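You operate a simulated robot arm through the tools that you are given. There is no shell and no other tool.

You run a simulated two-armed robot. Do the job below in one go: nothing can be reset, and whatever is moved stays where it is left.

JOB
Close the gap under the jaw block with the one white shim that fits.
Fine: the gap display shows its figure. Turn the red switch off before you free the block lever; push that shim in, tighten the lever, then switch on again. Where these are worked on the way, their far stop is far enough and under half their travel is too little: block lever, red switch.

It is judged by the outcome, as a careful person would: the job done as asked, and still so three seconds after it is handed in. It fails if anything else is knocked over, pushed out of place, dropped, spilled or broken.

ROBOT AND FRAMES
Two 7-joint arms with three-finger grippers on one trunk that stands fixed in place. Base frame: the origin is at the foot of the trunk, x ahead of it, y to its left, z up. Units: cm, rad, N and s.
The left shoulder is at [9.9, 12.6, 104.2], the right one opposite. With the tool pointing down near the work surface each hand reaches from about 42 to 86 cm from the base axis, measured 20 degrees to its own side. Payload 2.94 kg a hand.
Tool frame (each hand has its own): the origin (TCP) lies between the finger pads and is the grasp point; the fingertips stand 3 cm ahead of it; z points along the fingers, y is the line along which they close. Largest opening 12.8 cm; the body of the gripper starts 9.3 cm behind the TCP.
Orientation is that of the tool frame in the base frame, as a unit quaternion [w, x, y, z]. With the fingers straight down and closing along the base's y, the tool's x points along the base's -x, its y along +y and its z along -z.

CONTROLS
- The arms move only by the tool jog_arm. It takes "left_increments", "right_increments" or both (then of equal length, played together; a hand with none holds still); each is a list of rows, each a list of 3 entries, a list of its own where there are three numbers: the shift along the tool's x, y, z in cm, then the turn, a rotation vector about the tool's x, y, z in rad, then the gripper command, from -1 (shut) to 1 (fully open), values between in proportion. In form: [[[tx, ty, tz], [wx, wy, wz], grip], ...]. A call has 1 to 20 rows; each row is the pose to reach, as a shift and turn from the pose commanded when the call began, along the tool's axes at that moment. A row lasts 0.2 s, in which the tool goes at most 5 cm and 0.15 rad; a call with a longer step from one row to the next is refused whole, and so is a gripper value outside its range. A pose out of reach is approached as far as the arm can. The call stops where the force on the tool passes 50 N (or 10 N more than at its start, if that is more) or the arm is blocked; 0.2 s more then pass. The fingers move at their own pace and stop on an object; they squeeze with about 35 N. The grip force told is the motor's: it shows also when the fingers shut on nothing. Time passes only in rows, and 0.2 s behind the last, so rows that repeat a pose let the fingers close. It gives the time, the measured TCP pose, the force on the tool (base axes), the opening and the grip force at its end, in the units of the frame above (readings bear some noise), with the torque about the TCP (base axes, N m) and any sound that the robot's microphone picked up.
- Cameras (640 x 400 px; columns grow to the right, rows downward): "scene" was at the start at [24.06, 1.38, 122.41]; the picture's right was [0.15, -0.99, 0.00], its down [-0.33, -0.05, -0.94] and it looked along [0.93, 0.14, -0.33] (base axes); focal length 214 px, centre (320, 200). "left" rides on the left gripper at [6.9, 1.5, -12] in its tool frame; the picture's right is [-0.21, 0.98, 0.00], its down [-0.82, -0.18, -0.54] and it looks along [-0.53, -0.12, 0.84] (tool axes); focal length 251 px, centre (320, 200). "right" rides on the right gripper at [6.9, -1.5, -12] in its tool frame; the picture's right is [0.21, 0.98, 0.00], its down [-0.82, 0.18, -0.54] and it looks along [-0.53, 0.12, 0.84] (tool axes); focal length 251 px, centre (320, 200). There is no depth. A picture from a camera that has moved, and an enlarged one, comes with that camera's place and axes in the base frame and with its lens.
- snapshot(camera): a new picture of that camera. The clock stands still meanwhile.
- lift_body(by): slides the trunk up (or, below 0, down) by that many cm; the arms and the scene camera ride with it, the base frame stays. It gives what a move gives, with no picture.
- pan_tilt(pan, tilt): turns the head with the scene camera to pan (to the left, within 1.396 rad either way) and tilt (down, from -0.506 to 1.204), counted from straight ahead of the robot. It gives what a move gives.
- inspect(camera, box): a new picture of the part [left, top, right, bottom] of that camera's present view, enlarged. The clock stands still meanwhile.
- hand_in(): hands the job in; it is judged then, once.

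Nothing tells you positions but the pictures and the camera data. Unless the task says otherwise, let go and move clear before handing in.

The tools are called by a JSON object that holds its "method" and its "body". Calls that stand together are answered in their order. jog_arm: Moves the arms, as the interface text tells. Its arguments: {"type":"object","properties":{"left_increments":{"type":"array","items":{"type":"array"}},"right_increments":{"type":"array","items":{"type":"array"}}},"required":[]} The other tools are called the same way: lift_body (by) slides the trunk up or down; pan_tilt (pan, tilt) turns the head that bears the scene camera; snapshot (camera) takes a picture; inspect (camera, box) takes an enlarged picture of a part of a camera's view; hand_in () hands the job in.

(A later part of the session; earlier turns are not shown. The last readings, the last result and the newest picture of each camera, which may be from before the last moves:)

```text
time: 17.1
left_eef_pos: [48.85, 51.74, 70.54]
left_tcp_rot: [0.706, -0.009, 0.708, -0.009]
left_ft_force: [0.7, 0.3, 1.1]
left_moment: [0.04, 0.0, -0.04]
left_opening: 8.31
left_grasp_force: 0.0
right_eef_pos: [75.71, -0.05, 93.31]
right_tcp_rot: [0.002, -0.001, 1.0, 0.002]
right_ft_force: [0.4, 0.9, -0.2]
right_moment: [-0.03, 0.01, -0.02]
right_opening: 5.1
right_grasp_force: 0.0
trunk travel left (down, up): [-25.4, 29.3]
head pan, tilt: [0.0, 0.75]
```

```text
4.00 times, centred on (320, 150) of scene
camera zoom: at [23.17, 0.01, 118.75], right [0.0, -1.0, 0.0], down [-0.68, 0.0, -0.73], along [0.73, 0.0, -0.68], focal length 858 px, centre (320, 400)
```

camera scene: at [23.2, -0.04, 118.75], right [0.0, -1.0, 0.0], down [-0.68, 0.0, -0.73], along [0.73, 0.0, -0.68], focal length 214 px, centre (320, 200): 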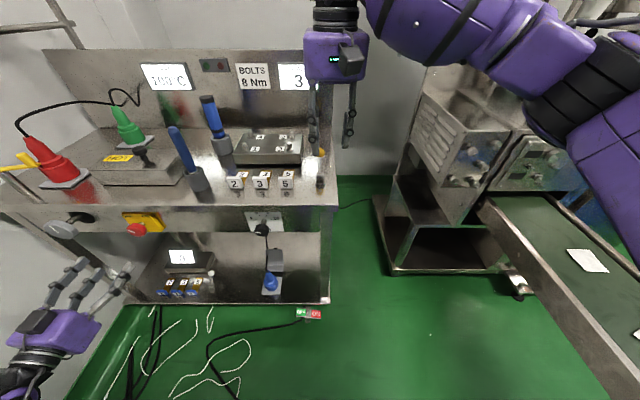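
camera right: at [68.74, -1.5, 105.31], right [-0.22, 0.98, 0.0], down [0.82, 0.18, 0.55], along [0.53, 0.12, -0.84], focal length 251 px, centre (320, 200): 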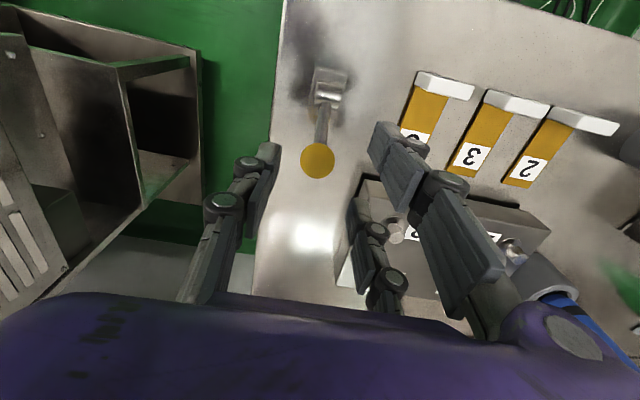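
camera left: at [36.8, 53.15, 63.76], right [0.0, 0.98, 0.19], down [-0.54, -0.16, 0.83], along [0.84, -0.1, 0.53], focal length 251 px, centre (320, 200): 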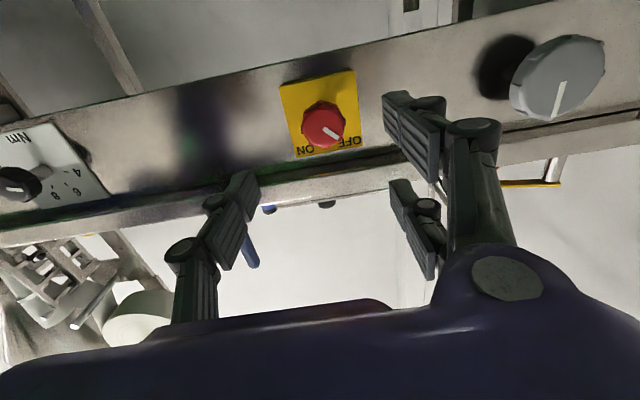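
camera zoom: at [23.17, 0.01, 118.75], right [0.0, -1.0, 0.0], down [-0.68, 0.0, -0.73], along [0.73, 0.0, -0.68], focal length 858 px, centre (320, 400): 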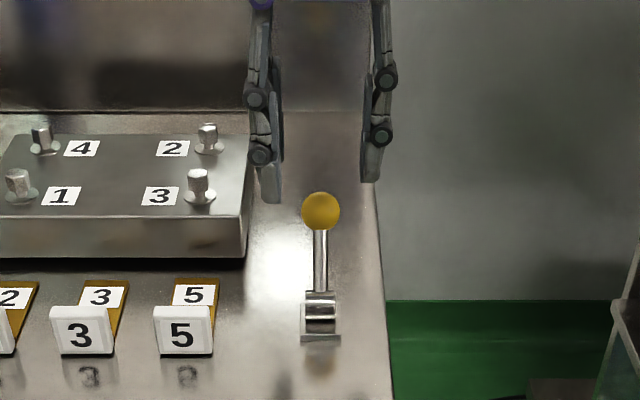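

The fingers straddle the ball correctly. I'll lower 5 cm and close on it.

{"method": "jog_arm", "body": {"right_increments": [[[0, 0, 2.5], [0, 0, 0], -0.2], [[0, 0, 5], [0, 0, 0], -0.2], [[0, 0, 5], [0, 0, 0], -1], [[0, 0, 5], [0, 0, 0], -1]]}}

{"method": "snapshot", "body": {"camera": "right"}}

{"method": "inspect", "body": {"camera": "scene", "box": [200, 50, 360, 200]}}

```text
time: 18.1
left_eef_pos: [48.89, 51.73, 70.6]
left_tcp_rot: [0.706, -0.009, 0.708, -0.009]
left_ft_force: [-0.3, -0.7, -0.5]
left_moment: [0.01, 0.04, -0.01]
left_opening: 8.31
left_grasp_force: 0.1
right_eef_pos: [75.73, -0.15, 88.44]
right_tcp_rot: [0.002, -0.001, 1.0, 0.002]
right_ft_force: [0.9, 3.9, -1.7]
right_moment: [0.06, -0.07, 0.2]
right_opening: 2.42
right_grasp_force: 44.7
trunk travel left (down, up): [-25.4, 29.3]
head pan, tilt: [0.0, 0.75]
```

```text
taken
camera right: at [68.83, -1.56, 100.26], right [-0.22, 0.98, 0.0], down [0.82, 0.18, 0.55], along [0.53, 0.12, -0.84], focal length 251 px, centre (320, 200)
```

right: 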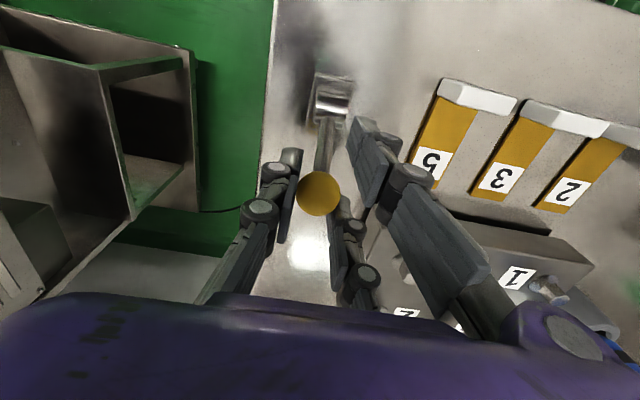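

```text
2.67 times, centred on (280, 125) of scene
camera zoom: at [23.16, -0.01, 118.75], right [0.0, -1.0, 0.0], down [-0.68, 0.0, -0.73], along [0.73, 0.0, -0.68], focal length 572 px, centre (427, 400)
```

zoom: 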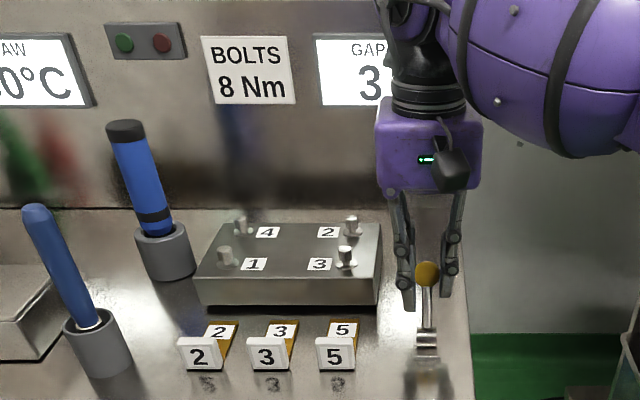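

The ball is gripped. I'll swing the lever toward me along its arc, first to upright, and check forces.

{"method": "jog_arm", "body": {"right_increments": [[[0.72, 0, -0.47], [0, 0, 0], -1], [[1.88, 0, -1.02], [0, 0, 0], -1], [[3.12, 0, -1.35], [0, 0, 0], -1], [[4.4, 0, -1.46], [0, 0, 0], -1]]}}

{"method": "snapshot", "body": {"camera": "right"}}

{"method": "inspect", "body": {"camera": "scene", "box": [200, 50, 360, 200]}}

```text
time: 19.1
left_eef_pos: [48.75, 51.63, 70.73]
left_tcp_rot: [0.706, -0.008, 0.708, -0.009]
left_ft_force: [0.2, -0.7, -0.1]
left_moment: [0.0, -0.01, -0.02]
left_opening: 8.34
left_grasp_force: 0.1
right_eef_pos: [72.78, -2.15, 89.36]
right_tcp_rot: [0.001, 0.013, 1.0, -0.013]
right_ft_force: [0.8, -32.2, -9.8]
right_moment: [-0.46, -0.05, -0.16]
right_opening: 0.0
right_grasp_force: 16.4
trunk travel left (down, up): [-25.4, 29.3]
head pan, tilt: [0.0, 0.75]
stopped in row 4 (right hand): the force on the tool passed its limit at 53 N (the readings are from after the stop); the commanded pose is now the measured one
```

```text
taken
camera right: at [65.81, -2.98, 101.32], right [-0.19, 0.98, -0.03], down [0.82, 0.17, 0.54], along [0.53, 0.08, -0.84], focal length 251 px, centre (320, 200)
```

right: 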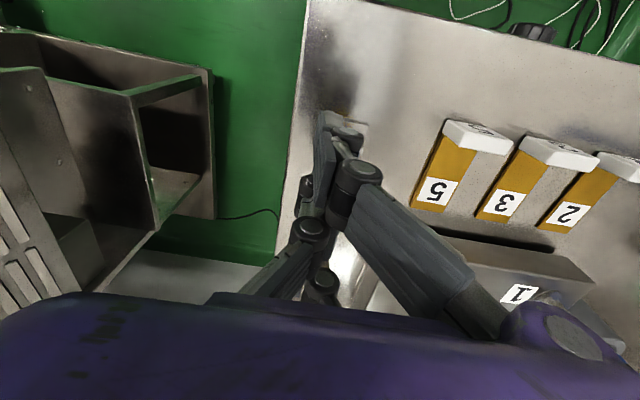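

```text
2.67 times, centred on (280, 125) of scene
camera zoom: at [23.14, -0.24, 118.75], right [0.0, -1.0, 0.0], down [-0.68, 0.0, -0.73], along [0.73, 0.0, -0.68], focal length 572 px, centre (427, 400)
```

zoom: 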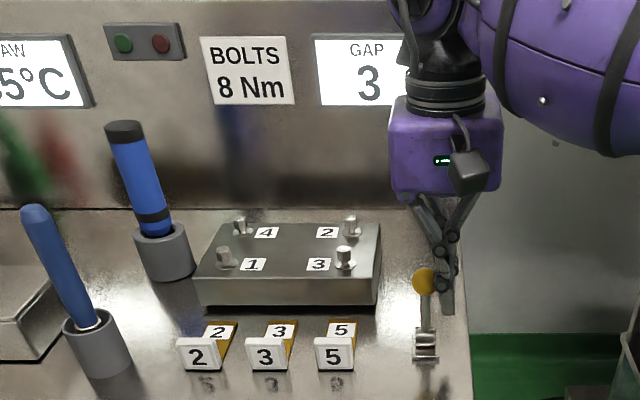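

The ball slipped from the fingers and the hand now presses the lever sideways. I'll move the hand off to the right and up, then look again.

{"method": "jog_arm", "body": {"right_increments": [[[0, -1.5, 0], [0, 0, 0], -1], [[0, -3, -1], [0, 0, 0], -1], [[0, -3, -4], [0, 0, 0], -1], [[0, -3, -7], [0, 0, 0], -1]]}}

{"method": "inspect", "body": {"camera": "scene", "box": [300, 140, 340, 200]}}

{"method": "snapshot", "body": {"camera": "right"}}

```text
time: 20.1
left_eef_pos: [48.79, 51.68, 70.75]
left_tcp_rot: [0.707, -0.008, 0.707, -0.008]
left_ft_force: [-0.7, 0.6, -0.2]
left_moment: [-0.03, -0.01, -0.01]
left_opening: 8.32
left_grasp_force: 0.1
right_eef_pos: [72.54, -3.98, 96.58]
right_tcp_rot: [0.003, 0.008, 1.0, -0.008]
right_ft_force: [-0.6, -0.3, 1.5]
right_moment: [0.01, 0.0, -0.01]
right_opening: 0.0
right_grasp_force: 2.8
trunk travel left (down, up): [-25.4, 29.3]
head pan, tilt: [0.0, 0.75]
```

```text
6.67 times, centred on (320, 170) of scene
camera zoom: at [23.1, -0.06, 118.77], right [0.0, -1.0, 0.0], down [-0.68, 0.0, -0.73], along [0.73, 0.0, -0.68], focal length 1430 px, centre (320, 400)
```

zoom: 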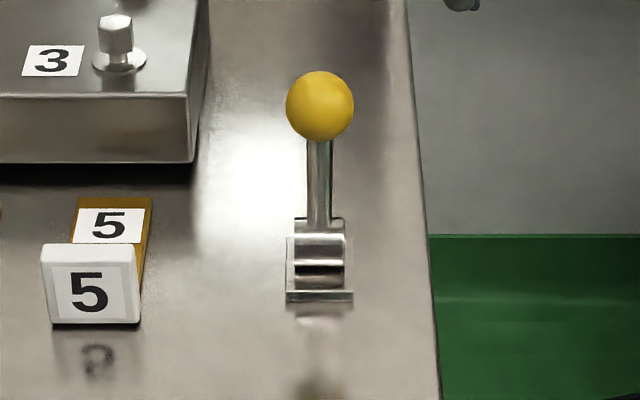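

```text
taken
camera right: at [65.56, -5.15, 108.45], right [-0.2, 0.98, -0.02], down [0.82, 0.18, 0.54], along [0.54, 0.1, -0.84], focal length 251 px, centre (320, 200)
```

right: 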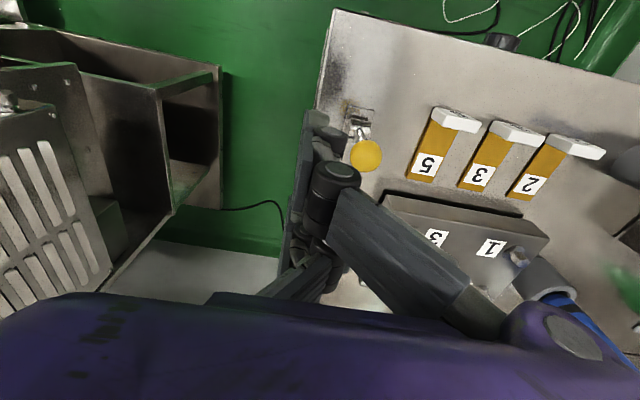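

The lever did move toward me (ball now near x 72.8), so the direction is right but grip alone slips. I'll place the closed fingers behind the ball and push it toward me.

{"method": "jog_arm", "body": {"right_increments": [[[-2, 2, 0], [0, 0, 0], -1], [[-4, 3.95, 0], [0, 0, 0], -1], [[-4, 3.95, 0.2], [0, 0, 0], -1], [[-4, 4.0, 3.5], [0, 0, 0], -1], [[-4, 4.05, 7.2], [0, 0, 0], -1]]}}

{"method": "snapshot", "body": {"camera": "right"}}

{"method": "inspect", "body": {"camera": "scene", "box": [290, 100, 350, 200]}}

```text
time: 21.3
left_eef_pos: [48.97, 51.68, 70.67]
left_tcp_rot: [0.706, -0.008, 0.708, -0.008]
left_ft_force: [0.2, 0.4, 0.4]
left_moment: [0.02, -0.03, 0.03]
left_opening: 8.31
left_grasp_force: 0.0
right_eef_pos: [76.75, -0.25, 89.5]
right_tcp_rot: [0.003, 0.008, 1.0, -0.008]
right_ft_force: [0.0, -0.4, 1.6]
right_moment: [-0.03, 0.07, 0.03]
right_opening: 0.0
right_grasp_force: 3.2
trunk travel left (down, up): [-25.4, 29.3]
head pan, tilt: [0.0, 0.75]
```

```text
taken
camera right: at [69.82, -1.44, 101.33], right [-0.2, 0.98, -0.02], down [0.82, 0.18, 0.54], along [0.53, 0.09, -0.84], focal length 251 px, centre (320, 200)
```

right: 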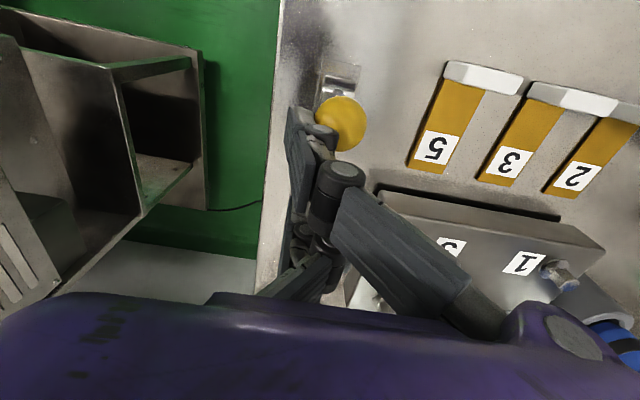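

```text
4.00 times, centred on (320, 150) of scene
camera zoom: at [23.17, -0.09, 118.75], right [0.0, -1.0, 0.0], down [-0.68, 0.0, -0.73], along [0.73, 0.0, -0.68], focal length 858 px, centre (320, 400)
```

zoom: 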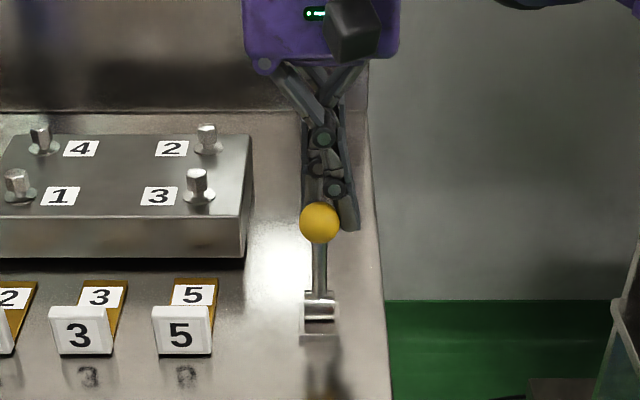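

{"method": "inspect", "body": {"camera": "scene", "box": [305, 120, 335, 165]}}

{"method": "inspect", "body": {"camera": "right", "box": [260, 60, 400, 220]}}

```text
8.89 times, centred on (320, 142) of scene
camera zoom: at [23.17, -0.09, 118.75], right [0.0, -1.0, 0.0], down [-0.68, 0.0, -0.73], along [0.73, 0.0, -0.68], focal length 1906 px, centre (320, 711)
```

zoom: 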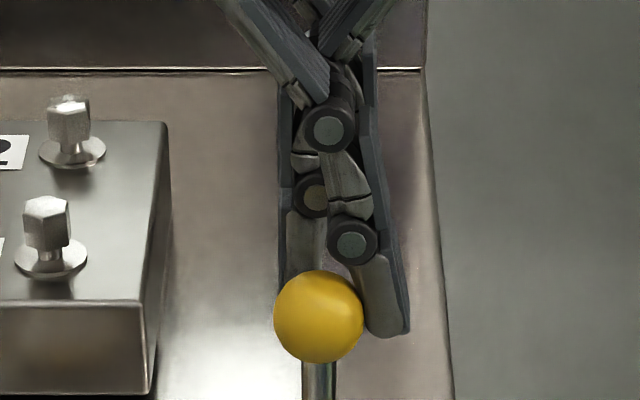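

```text
2.50 times, centred on (330, 140) of right
camera zoom: at [69.82, -1.44, 101.33], right [-0.2, 0.98, -0.02], down [0.82, 0.18, 0.54], along [0.53, 0.09, -0.84], focal length 629 px, centre (295, 350)
```

zoom: 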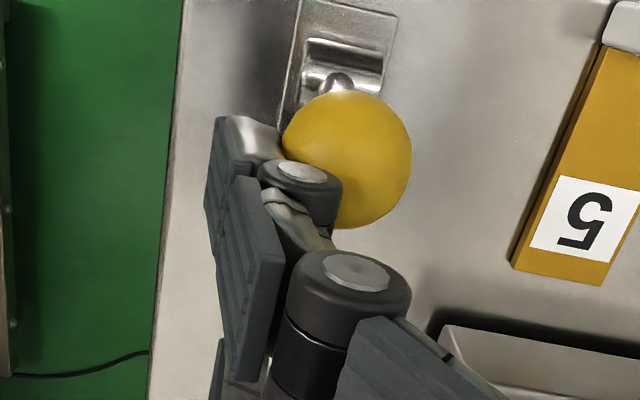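

The fingers sit behind the ball but a little to the right; I'll shift 0.5 cm left and push the ball toward me gently.

{"method": "jog_arm", "body": {"right_increments": [[[0, 0.5, 0], [0, 0, 0], -1], [[1, 0.5, 0.2], [0, 0, 0], -1], [[2, 0.5, 0.2], [0, 0, 0], -1], [[3, 0.5, 0.2], [0, 0, 0], -1]]}}

{"method": "inspect", "body": {"camera": "scene", "box": [290, 100, 350, 200]}}

{"method": "snapshot", "body": {"camera": "right"}}

```text
time: 22.3
left_eef_pos: [48.75, 51.64, 70.71]
left_tcp_rot: [0.707, -0.011, 0.708, -0.008]
left_ft_force: [0.3, 0.5, 0.5]
left_moment: [-0.01, -0.01, -0.02]
left_opening: 8.32
left_grasp_force: 0.1
right_eef_pos: [73.64, 0.37, 89.23]
right_tcp_rot: [0.003, 0.008, 1.0, -0.007]
right_ft_force: [0.2, -0.9, 1.9]
right_moment: [-0.05, 0.03, 0.04]
right_opening: 0.01
right_grasp_force: 3.2
trunk travel left (down, up): [-25.4, 29.3]
head pan, tilt: [0.0, 0.75]
```

```text
4.00 times, centred on (320, 150) of scene
camera zoom: at [23.12, -0.05, 118.76], right [0.0, -1.0, 0.0], down [-0.68, 0.0, -0.73], along [0.73, 0.0, -0.68], focal length 858 px, centre (320, 400)
```

zoom: 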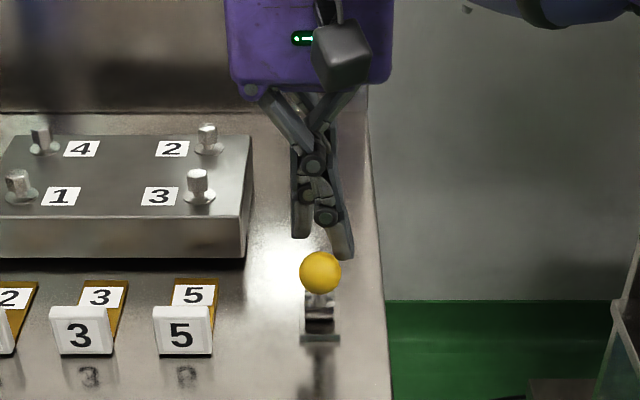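

```text
taken
camera right: at [66.64, -0.79, 101.16], right [-0.2, 0.98, -0.02], down [0.82, 0.18, 0.54], along [0.54, 0.1, -0.84], focal length 251 px, centre (320, 200)
```

right: 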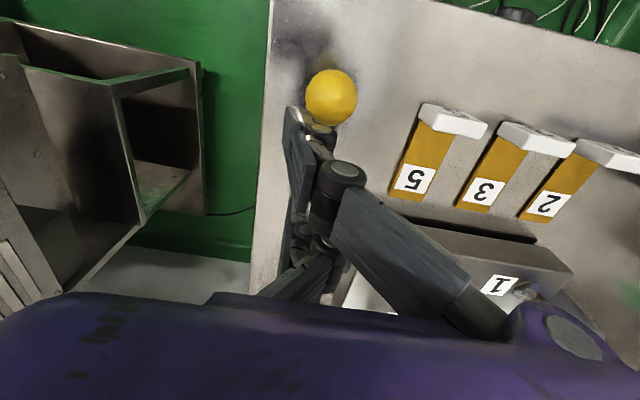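

The lever has swung over toward me (ball now near x 67). I'll follow with the fingers to press it to its stop.

{"method": "jog_arm", "body": {"right_increments": [[[1.5, 0, 0], [0, 0, 0], -1], [[2.5, 0, 0], [0, 0, 0], -1], [[3.3, 0, 0], [0, 0, 0], -1], [[4, 0, 0], [0, 0, 0], -1], [[4.5, 0, 0], [0, 0, 0], -1]]}}

{"method": "snapshot", "body": {"camera": "scene"}}

{"method": "inspect", "body": {"camera": "scene", "box": [290, 100, 350, 200]}}

{"method": "snapshot", "body": {"camera": "right"}}

```text
time: 23.5
left_eef_pos: [48.76, 51.66, 70.72]
left_tcp_rot: [0.707, -0.009, 0.708, -0.01]
left_ft_force: [0.2, -0.9, 0.3]
left_moment: [-0.05, 0.05, 0.02]
left_opening: 8.31
left_grasp_force: 0.0
right_eef_pos: [69.08, 0.35, 89.3]
right_tcp_rot: [0.003, 0.008, 1.0, -0.008]
right_ft_force: [0.0, 0.4, 1.2]
right_moment: [0.04, -0.02, 0.01]
right_opening: 0.02
right_grasp_force: 3.3
trunk travel left (down, up): [-25.4, 29.3]
head pan, tilt: [0.0, 0.75]
```

```text
taken
camera scene: at [23.11, -0.03, 118.76], right [0.0, -1.0, 0.0], down [-0.68, 0.0, -0.73], along [0.73, 0.0, -0.68], focal length 214 px, centre (320, 200)
```

scene: 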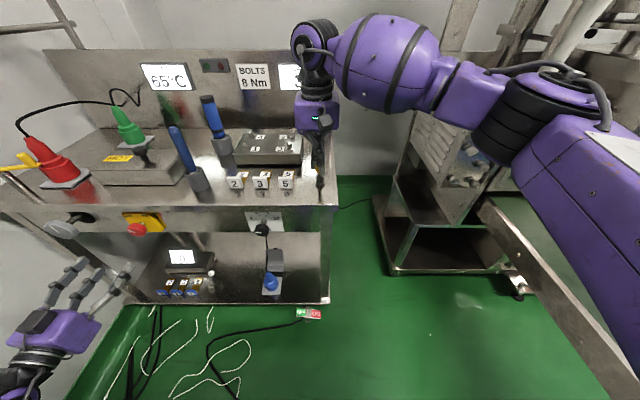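

```text
4.00 times, centred on (320, 150) of scene
camera zoom: at [23.11, -0.03, 118.76], right [0.0, -1.0, 0.0], down [-0.68, 0.0, -0.73], along [0.73, 0.0, -0.68], focal length 858 px, centre (320, 400)
```

zoom: 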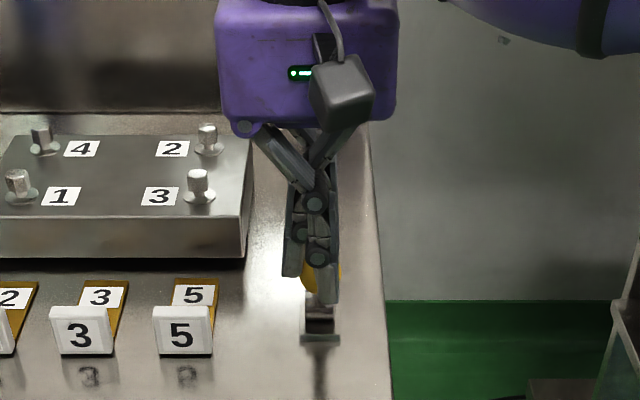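

```text
taken
camera right: at [62.1, -0.71, 101.15], right [-0.2, 0.98, -0.02], down [0.82, 0.18, 0.54], along [0.53, 0.09, -0.84], focal length 251 px, centre (320, 200)
```

right: 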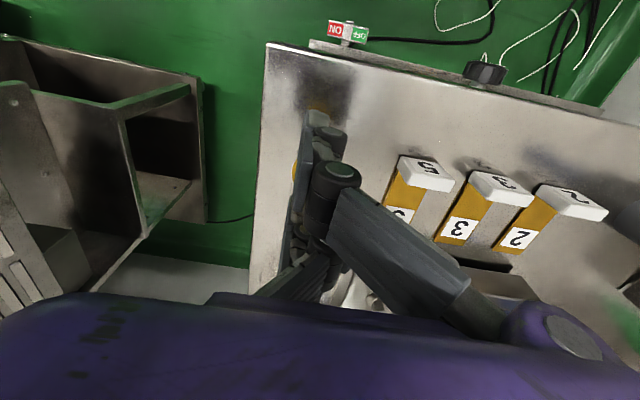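

The picture suggests the fingers are now over or beside the ball without force. I'll zoom in to understand.

{"method": "inspect", "body": {"camera": "right", "box": [260, 90, 400, 250]}}

{"method": "inspect", "body": {"camera": "scene", "box": [305, 140, 335, 190]}}

{"method": "inspect", "body": {"camera": "scene", "box": [200, 50, 350, 200]}}

```text
2.50 times, centred on (330, 170) of right
camera zoom: at [62.1, -0.71, 101.15], right [-0.2, 0.98, -0.02], down [0.82, 0.18, 0.54], along [0.53, 0.09, -0.84], focal length 629 px, centre (295, 275)
```

zoom: 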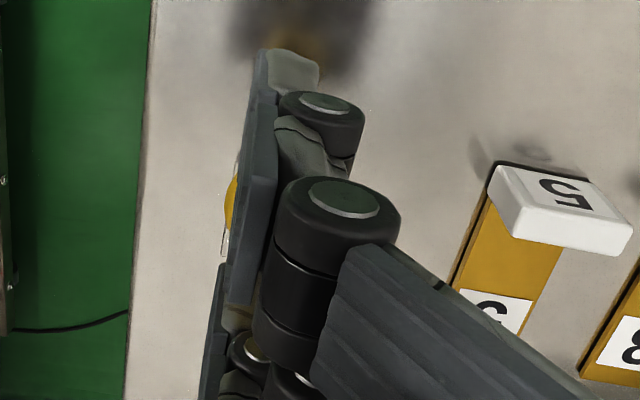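

```text
8.00 times, centred on (320, 165) of scene
camera zoom: at [23.11, -0.03, 118.76], right [0.0, -1.0, 0.0], down [-0.68, 0.0, -0.73], along [0.73, 0.0, -0.68], focal length 1716 px, centre (320, 480)
```

zoom: 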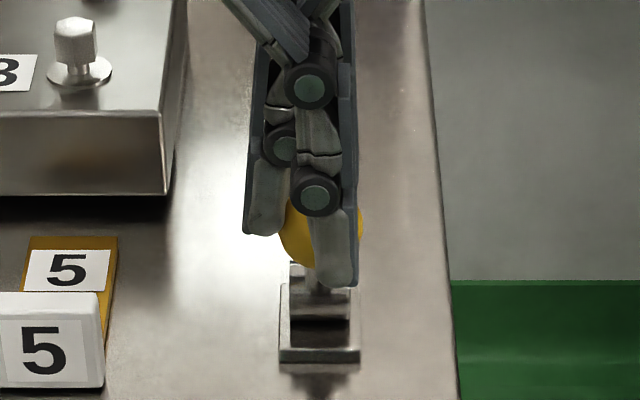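

```text
2.67 times, centred on (275, 125) of scene
camera zoom: at [23.11, -0.03, 118.76], right [0.0, -1.0, 0.0], down [-0.68, 0.0, -0.73], along [0.73, 0.0, -0.68], focal length 572 px, centre (440, 400)
```

zoom: 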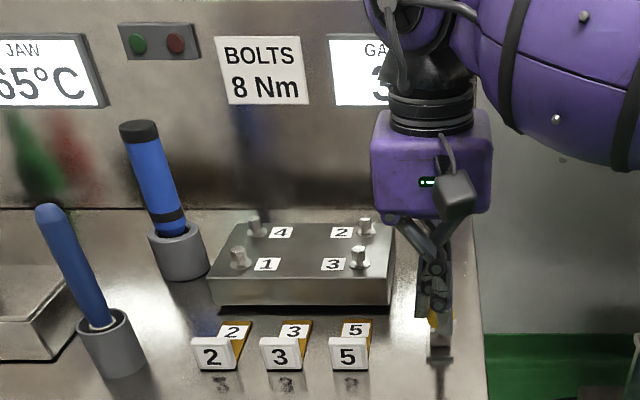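

I can't tell whether the ball is in front or behind, so I'll lift the right hand straight up and re-measure the lever.

{"method": "jog_arm", "body": {"right_increments": [[[0, 0, -2], [0, 0, 0], -1], [[0, 0, -5], [0, 0, 0], -1], [[0, -2, -8], [0, 0, 0], -1], [[1.5, -5, -10], [0, 0, 0], -1], [[3, -7, -11], [0, 0, 0], -1], [[5, -8, -11], [0, 0, 0], -1]]}}

{"method": "snapshot", "body": {"camera": "right"}}

{"method": "inspect", "body": {"camera": "scene", "box": [300, 140, 340, 200]}}

{"method": "inspect", "body": {"camera": "scene", "box": [130, 50, 340, 200]}}

```text
time: 24.9
left_eef_pos: [48.68, 51.59, 70.67]
left_tcp_rot: [0.707, -0.008, 0.707, -0.008]
left_ft_force: [1.2, -0.2, -0.3]
left_moment: [0.01, -0.02, 0.0]
left_opening: 8.31
left_grasp_force: 0.3
right_eef_pos: [63.78, -7.45, 100.44]
right_tcp_rot: [0.003, 0.008, 1.0, -0.008]
right_ft_force: [-0.5, -0.4, 1.3]
right_moment: [0.04, -0.02, 0.01]
right_opening: 0.0
right_grasp_force: 2.5
trunk travel left (down, up): [-25.4, 29.3]
head pan, tilt: [0.0, 0.75]
```

```text
taken
camera right: at [56.73, -8.59, 112.17], right [-0.2, 0.98, -0.02], down [0.82, 0.18, 0.54], along [0.54, 0.09, -0.84], focal length 251 px, centre (320, 200)
```

right: 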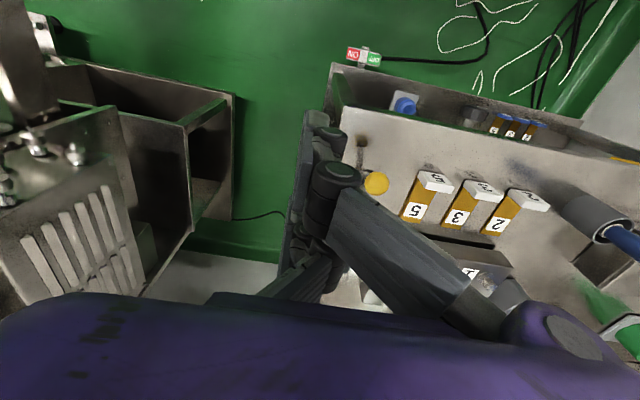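

```text
6.67 times, centred on (320, 170) of scene
camera zoom: at [23.11, -0.07, 118.77], right [0.0, -1.0, 0.0], down [-0.68, 0.0, -0.73], along [0.73, 0.0, -0.68], focal length 1430 px, centre (320, 400)
```

zoom: 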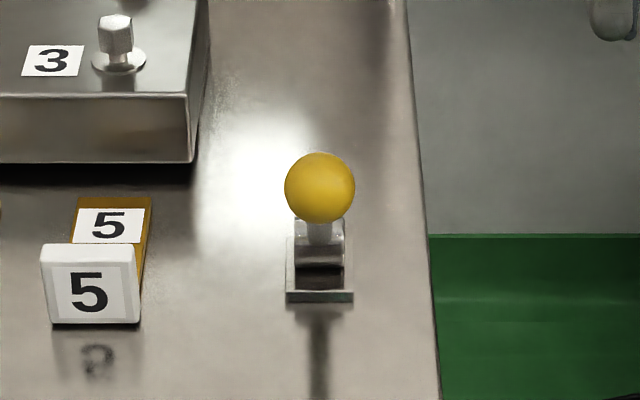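

```text
2.67 times, centred on (235, 125) of scene
camera zoom: at [23.11, -0.07, 118.77], right [0.0, -1.0, 0.0], down [-0.68, 0.0, -0.73], along [0.73, 0.0, -0.68], focal length 572 px, centre (547, 400)
```

zoom: 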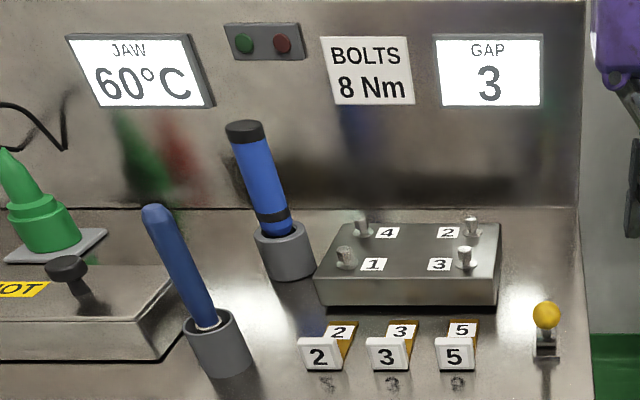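

The lever now leans toward me at (69.4, 0, 87), mirror of its start, so the block should be free; the jaw cools (60 °C) and GAP still reads 3. I'll bring the left hand round in front of the bench, tilted so its camera looks level into the gap and at the shims.

{"method": "jog_arm", "body": {"left_increments": [[[-1.7, -4.3, 0.2], [0, 0.065, 0], 0.3], [[-3.4, -8.6, 0.4], [0, 0.13, 0], 0.3], [[-5.1, -12.9, 0.6], [0, 0.2, 0], 0.3], [[-6.8, -17.2, 0.8], [0, 0.26, 0], 0.3], [[-8.5, -21.5, 1], [0, 0.33, 0], 0.3], [[-10.2, -25.8, 1.2], [0, 0.4, 0], 0.3], [[-11.9, -30.1, 1.4], [0, 0.46, 0], 0.3], [[-13.3, -34.2, 1.6], [0, 0.52, 0], 0.3]]}}

{"method": "snapshot", "body": {"camera": "left"}}

{"method": "snapshot", "body": {"camera": "scene"}}

```text
time: 26.9
left_eef_pos: [53.96, 27.46, 76.78]
left_tcp_rot: [0.463, 0.045, 0.875, 0.133]
left_ft_force: [0.0, 0.5, -0.7]
left_moment: [0.01, -0.01, -0.02]
left_opening: 8.33
left_grasp_force: 0.0
left hand out of reach, approached as far as the arm can: row 5, 6, 7, 8
right_eef_pos: [63.83, -7.59, 100.13]
right_tcp_rot: [0.004, 0.007, 1.0, -0.007]
right_ft_force: [0.6, -0.2, 0.8]
right_moment: [0.0, 0.03, 0.0]
right_opening: 0.0
right_grasp_force: 3.1
trunk travel left (down, up): [-25.4, 29.3]
head pan, tilt: [0.0, 0.75]
stopped in row 8 (left hand): the arm was blocked; the commanded pose is now the measured one
```

```text
taken
camera left: at [40.21, 28.13, 78.07], right [0.08, 0.89, 0.44], down [0.03, -0.44, 0.9], along [1.0, -0.06, -0.06], focal length 251 px, centre (320, 200)
```

left: 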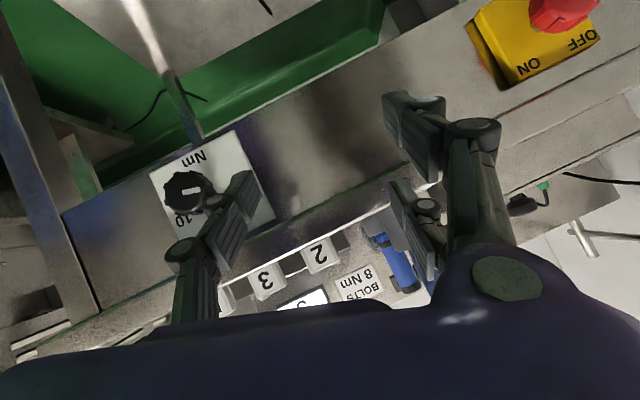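

```text
taken
camera scene: at [23.23, -0.19, 118.74], right [0.0, -1.0, 0.0], down [-0.68, 0.0, -0.73], along [0.73, 0.0, -0.68], focal length 214 px, centre (320, 200)
```

scene: 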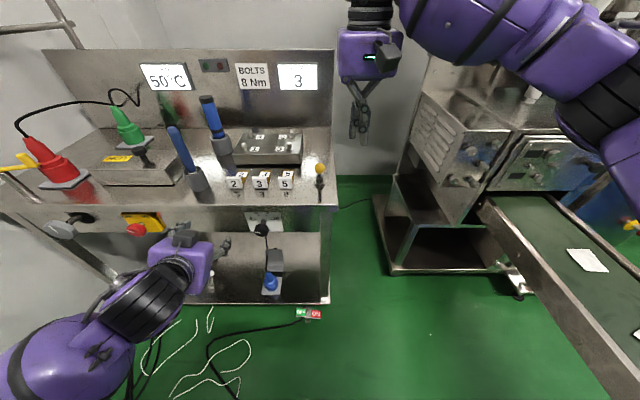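

The left arm ran into its own limits, but its camera now looks nearly level. I'll zoom on the shims and gap.

{"method": "inspect", "body": {"camera": "left", "box": [215, 215, 375, 310]}}

{"method": "inspect", "body": {"camera": "scene", "box": [220, 120, 340, 200]}}

```text
4.00 times, centred on (295, 262) of left
camera zoom: at [40.21, 28.13, 78.07], right [0.08, 0.89, 0.44], down [0.03, -0.44, 0.9], along [1.0, -0.06, -0.06], focal length 1006 px, centre (420, -50)
```

zoom: 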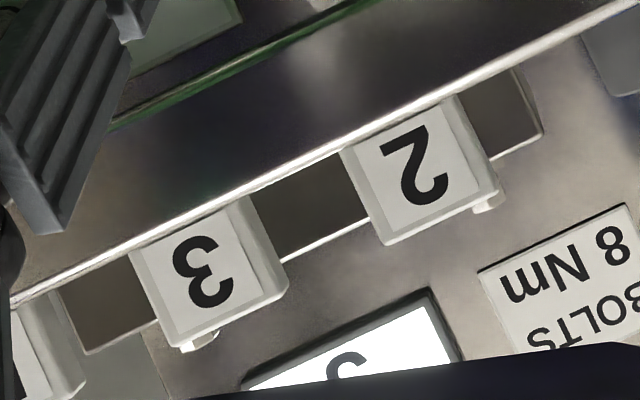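

```text
5.00 times, centred on (280, 160) of scene
camera zoom: at [23.23, -0.19, 118.74], right [0.0, -1.0, 0.0], down [-0.68, 0.0, -0.73], along [0.73, 0.0, -0.68], focal length 1072 px, centre (520, 400)
```

zoom: 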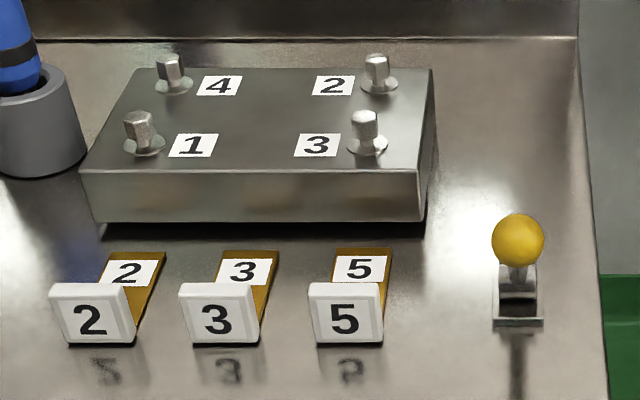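

The view is too low to show the gap. I'll raise the left hand and point it down again, ready for the shim.

{"method": "jog_arm", "body": {"left_increments": [[[-2.4, 0.8, -1.9], [0.03, 0.1, -0.01], 0.3], [[-4.8, 1.6, -3.8], [0.06, 0.22, -0.02], 0.3], [[-7.2, 2.4, -5.7], [0.1, 0.35, -0.03], 0.3], [[-9.6, 3.2, -7.6], [0.14, 0.48, -0.045], 0.3], [[-12, 4, -9.5], [0.175, 0.61, -0.06], 0.3], [[-14.4, 4.8, -11.4], [0.21, 0.74, -0.07], 0.3], [[-16.8, 5.6, -13.3], [0.25, 0.87, -0.085], 0.3], [[-19.1, 6.5, -15.2], [0.278, 0.967, -0.094], 0.3]]}}

{"method": "snapshot", "body": {"camera": "left"}}

{"method": "snapshot", "body": {"camera": "scene"}}

```text
time: 28.7
left_eef_pos: [52.02, 26.97, 102.12]
left_tcp_rot: [-0.001, -0.001, 1.0, -0.002]
left_ft_force: [-0.2, -0.1, 0.0]
left_moment: [-0.02, -0.02, 0.03]
left_opening: 8.3
left_grasp_force: 0.1
left hand out of reach, approached as far as the arm can: row 1, 2
right_eef_pos: [63.65, -7.51, 100.38]
right_tcp_rot: [0.004, 0.008, 1.0, -0.008]
right_ft_force: [-0.1, -0.1, 0.0]
right_moment: [-0.03, 0.0, 0.01]
right_opening: 0.0
right_grasp_force: 3.1
trunk travel left (down, up): [-25.4, 29.3]
head pan, tilt: [0.0, 0.75]
```

```text
taken
camera left: at [45.17, 28.6, 114.07], right [0.21, 0.98, 0.0], down [0.82, -0.18, 0.54], along [0.53, -0.12, -0.84], focal length 251 px, centre (320, 200)
```

left: 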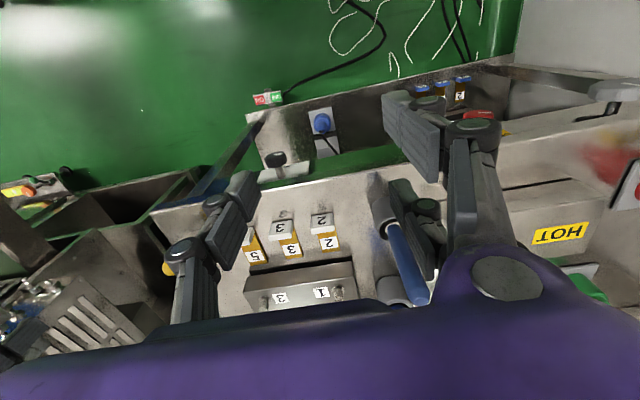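

```text
taken
camera scene: at [23.08, -0.06, 118.77], right [0.0, -1.0, 0.0], down [-0.68, 0.0, -0.73], along [0.73, 0.0, -0.68], focal length 214 px, centre (320, 200)
```

scene: 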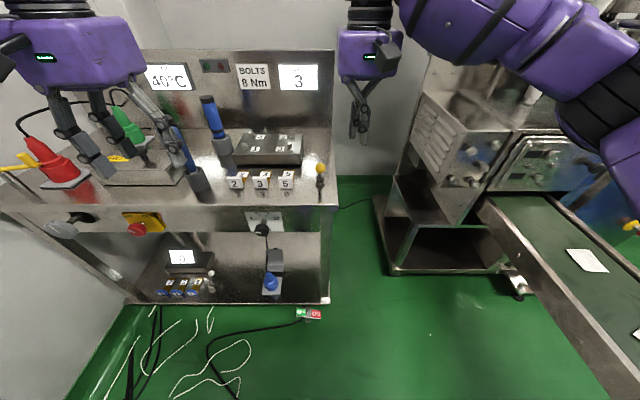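

I'll take high-magnification looks at the block's lower front edge and at the shim from both cameras.

{"method": "inspect", "body": {"camera": "scene", "box": [226, 150, 276, 192]}}

{"method": "inspect", "body": {"camera": "scene", "box": [262, 150, 312, 192]}}

{"method": "inspect", "body": {"camera": "left", "box": [235, 195, 365, 300]}}

{"method": "inspect", "body": {"camera": "right", "box": [390, 150, 560, 300]}}

```text
9.52 times, centred on (251, 171) of scene
camera zoom: at [23.08, -0.06, 118.77], right [0.0, -1.0, 0.0], down [-0.68, 0.0, -0.73], along [0.73, 0.0, -0.68], focal length 2043 px, centre (977, 476)
```

zoom: 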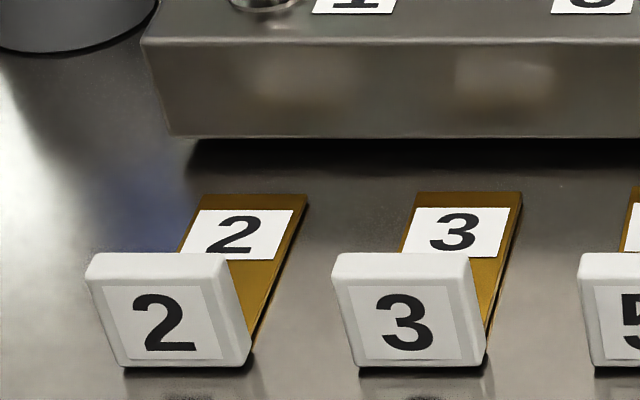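

```text
9.52 times, centred on (287, 171) of scene
camera zoom: at [23.08, -0.06, 118.77], right [0.0, -1.0, 0.0], down [-0.68, 0.0, -0.73], along [0.73, 0.0, -0.68], focal length 2043 px, centre (634, 476)
```

zoom: 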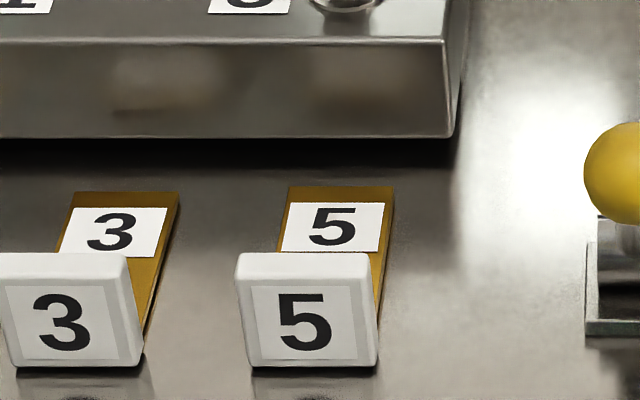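

```text
3.81 times, centred on (300, 248) of left
camera zoom: at [45.17, 28.6, 114.07], right [0.21, 0.98, 0.0], down [0.82, -0.18, 0.54], along [0.53, -0.12, -0.84], focal length 958 px, centre (396, 19)
```

zoom: 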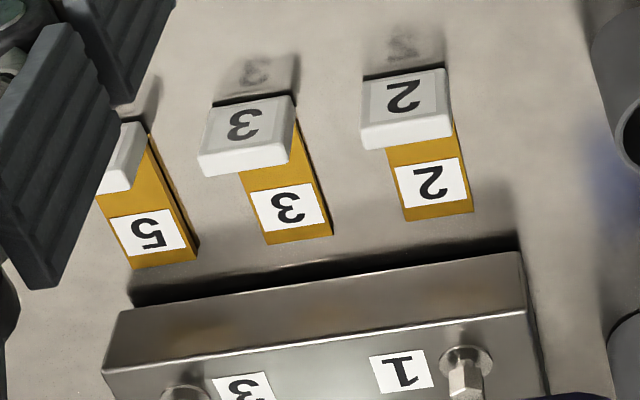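

```text
2.67 times, centred on (475, 225) of right
camera zoom: at [56.71, -8.53, 112.22], right [-0.2, 0.98, -0.02], down [0.82, 0.18, 0.54], along [0.54, 0.1, -0.84], focal length 670 px, centre (-93, 133)
```

zoom: 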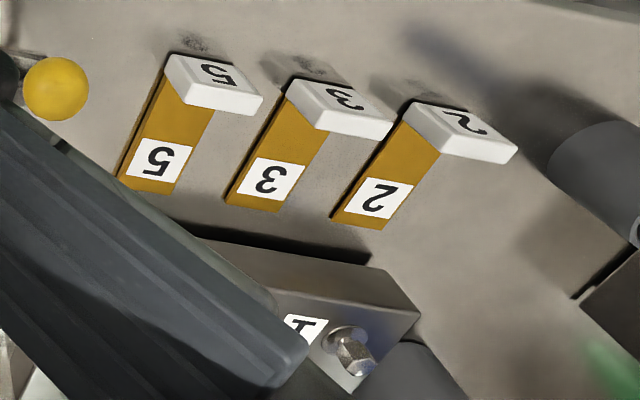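

Table top is z≈79.9; shim 3's handle front is at x≈69.6, y≈16.5, its tongue ends at x≈77.9, and the block's front edge is at x≈81 with a dark gap beneath. I'll turn the left hand 90° so a finger's flat back can push the handle straight ahead, and come over the shim.

{"method": "jog_arm", "body": {"left_increments": [[[-0.9, -1, 0.3], [0, 0, -0.145], 0.0], [[-1.8, -2, 0.6], [0, 0, -0.29], -0.2], [[-2.7, -3, 1], [0, 0, -0.435], -0.37], [[-3.6, -4, 1.4], [0, 0, -0.58], -0.37], [[-4.5, -5, 1.8], [0, 0, -0.725], -0.37], [[-5.4, -6, 2.2], [0, 0, -0.87], -0.37], [[-6.3, -7, 2.6], [0, 0, -1.015], -0.37], [[-7.2, -8, 3], [0, 0, -1.16], -0.37], [[-8.1, -9, 3.4], [0, 0, -1.305], -0.37], [[-9, -10, 3.7], [0, 0, -1.45], -0.37], [[-10, -10.5, 4], [0, 0, -1.5708], -0.37]]}}

{"method": "snapshot", "body": {"camera": "left"}}

{"method": "snapshot", "body": {"camera": "scene"}}

```text
time: 31.1
left_eef_pos: [62.16, 16.51, 98.01]
left_tcp_rot: [0.0, 0.709, -0.706, 0.001]
left_ft_force: [0.7, 0.2, 0.5]
left_moment: [-0.01, 0.0, 0.0]
left_opening: 4.02
left_grasp_force: 0.1
right_eef_pos: [63.81, -7.45, 100.27]
right_tcp_rot: [0.003, 0.008, 1.0, -0.007]
right_ft_force: [0.1, -0.4, -0.4]
right_moment: [-0.01, 0.0, -0.01]
right_opening: 0.0
right_grasp_force: 3.1
trunk travel left (down, up): [-25.4, 29.3]
head pan, tilt: [0.0, 0.75]
```

```text
taken
camera left: at [60.59, 9.72, 110.0], right [-0.98, 0.21, 0.0], down [0.18, 0.82, 0.54], along [0.12, 0.53, -0.84], focal length 251 px, centre (320, 200)
```

left: 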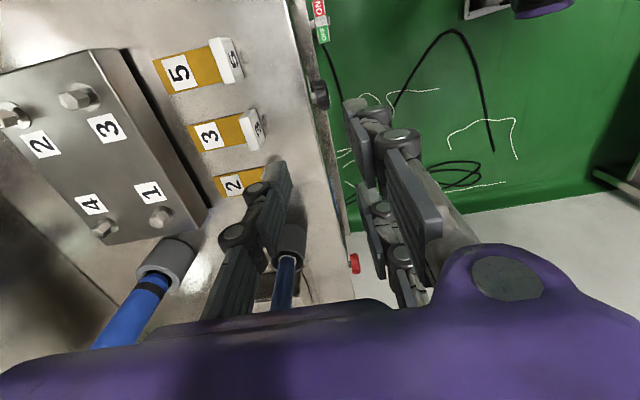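

```text
taken
camera scene: at [23.16, -0.05, 118.75], right [0.0, -1.0, 0.0], down [-0.68, 0.0, -0.73], along [0.73, 0.0, -0.68], focal length 214 px, centre (320, 200)
```

scene: 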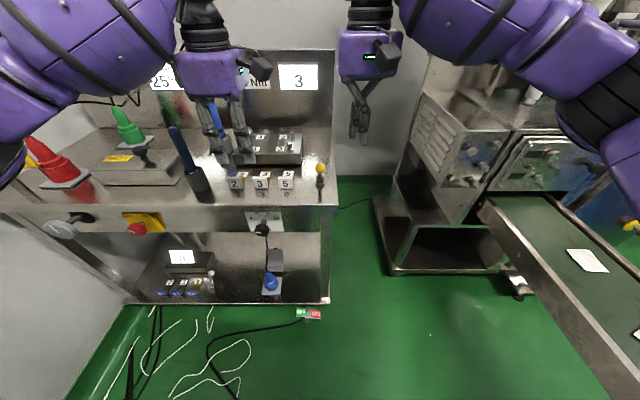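

The hand is well placed: the lone finger leads on the +x side. I'll zoom on the shim from here to refine its position and heading.

{"method": "inspect", "body": {"camera": "left", "box": [80, 20, 320, 240]}}

{"method": "inspect", "body": {"camera": "scene", "box": [190, 90, 310, 205]}}

```text
1.82 times, centred on (200, 130) of left
camera zoom: at [60.59, 9.72, 110.0], right [-0.98, 0.21, 0.0], down [0.18, 0.82, 0.54], along [0.12, 0.53, -0.84], focal length 457 px, centre (538, 327)
```

zoom: 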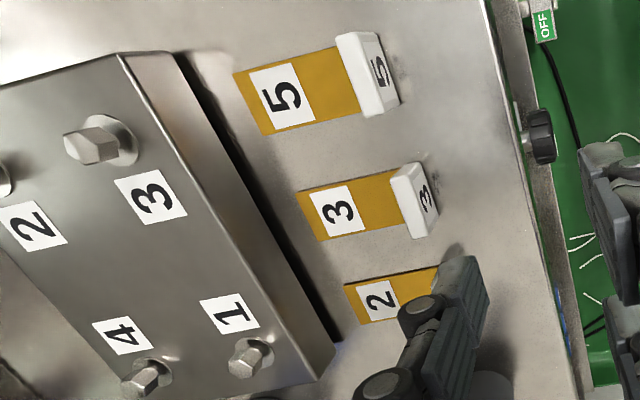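

```text
3.48 times, centred on (250, 148) of scene
camera zoom: at [23.16, -0.05, 118.75], right [0.0, -1.0, 0.0], down [-0.68, 0.0, -0.73], along [0.73, 0.0, -0.68], focal length 746 px, centre (564, 383)
```

zoom: 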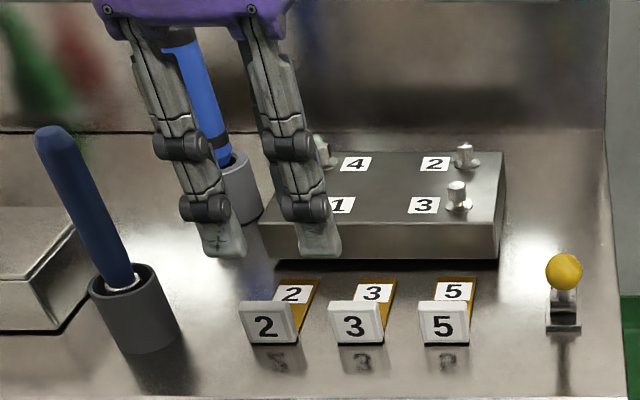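

Everything lines up with the x axis (shim centre y≈16.55, block front x≈80.7). I'll lower the hand behind the handle, stopping a little high to check.

{"method": "jog_arm", "body": {"left_increments": [[[0, -1, 3.5], [0, 0, 0], -0.37], [[0, -2, 7], [0, 0, 0], -0.37], [[0, -3, 10.5], [0, 0, 0], -0.37], [[0, -3.2, 12.5], [0, 0, 0], -0.37]]}}

{"method": "snapshot", "body": {"camera": "left"}}

{"method": "inspect", "body": {"camera": "scene", "box": [200, 110, 320, 215]}}

```text
time: 32.1
left_eef_pos: [65.22, 16.51, 85.63]
left_tcp_rot: [0.0, 0.707, -0.707, 0.001]
left_ft_force: [0.0, -0.2, -0.3]
left_moment: [0.02, 0.02, 0.0]
left_opening: 4.01
left_grasp_force: 0.0
right_eef_pos: [63.75, -7.33, 100.43]
right_tcp_rot: [0.004, 0.007, 1.0, -0.008]
right_ft_force: [0.2, -0.7, 0.4]
right_moment: [0.01, 0.02, -0.01]
right_opening: 0.0
right_grasp_force: 2.8
trunk travel left (down, up): [-25.4, 29.3]
head pan, tilt: [0.0, 0.75]
```

```text
taken
camera left: at [63.68, 9.74, 97.62], right [-0.98, 0.21, 0.0], down [0.18, 0.82, 0.54], along [0.12, 0.53, -0.84], focal length 251 px, centre (320, 200)
```

left: 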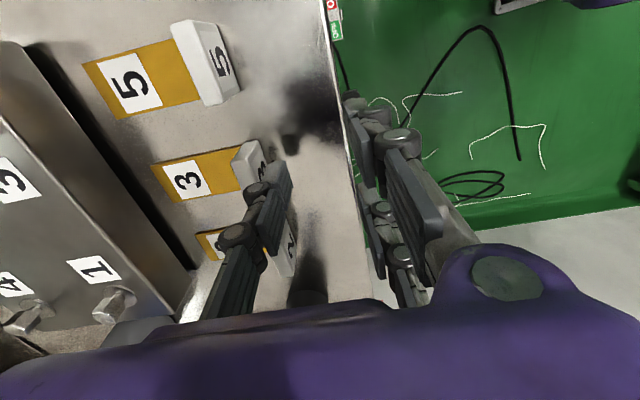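

```text
3.81 times, centred on (260, 162) of scene
camera zoom: at [23.13, -0.04, 118.76], right [0.0, -1.0, 0.0], down [-0.68, 0.0, -0.73], along [0.73, 0.0, -0.68], focal length 817 px, centre (549, 343)
```

zoom: 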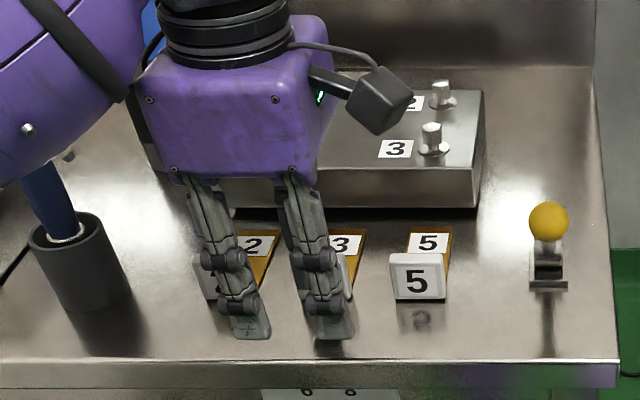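

The finger is right behind handle 3. I'll lower to just above the table and push forward a couple of centimetres to see contact.

{"method": "jog_arm", "body": {"left_increments": [[[0, 0, 1], [0, 0, 0], -0.37], [[0, 0, 1.7], [0, 0, 0], -0.37], [[0, -0.8, 1.7], [0, 0, 0], -0.37], [[0, -1.6, 1.7], [0, 0, 0], -0.37], [[0, -2.4, 1.7], [0, 0, 0], -0.37]]}}

{"method": "snapshot", "body": {"camera": "left"}}

{"method": "inspect", "body": {"camera": "scene", "box": [200, 110, 320, 215]}}

```text
time: 33.3
left_eef_pos: [67.63, 16.45, 84.0]
left_tcp_rot: [0.0, 0.707, -0.707, 0.0]
left_ft_force: [-0.8, -0.1, 0.6]
left_moment: [-0.03, 0.01, -0.03]
left_opening: 3.98
left_grasp_force: 0.1
right_eef_pos: [63.65, -7.3, 100.22]
right_tcp_rot: [0.004, 0.007, 1.0, -0.007]
right_ft_force: [-0.4, -0.4, 0.5]
right_moment: [0.02, 0.01, 0.01]
right_opening: 0.0
right_grasp_force: 3.2
trunk travel left (down, up): [-25.4, 29.3]
head pan, tilt: [0.0, 0.75]
```

```text
taken
camera left: at [66.15, 9.66, 96.0], right [-0.98, 0.21, 0.0], down [0.18, 0.82, 0.54], along [0.12, 0.53, -0.84], focal length 251 px, centre (320, 200)
```

left: 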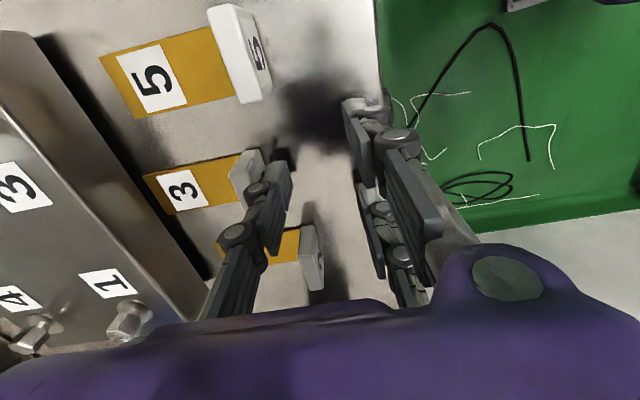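

```text
3.81 times, centred on (260, 162) of scene
camera zoom: at [23.14, -0.05, 118.76], right [0.0, -1.0, 0.0], down [-0.68, 0.0, -0.73], along [0.73, 0.0, -0.68], focal length 817 px, centre (549, 343)
```

zoom: 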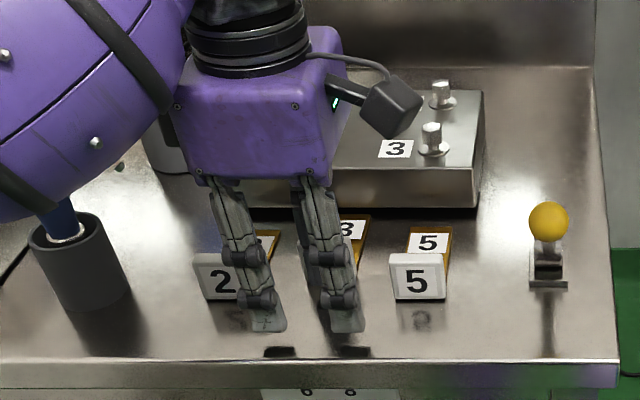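

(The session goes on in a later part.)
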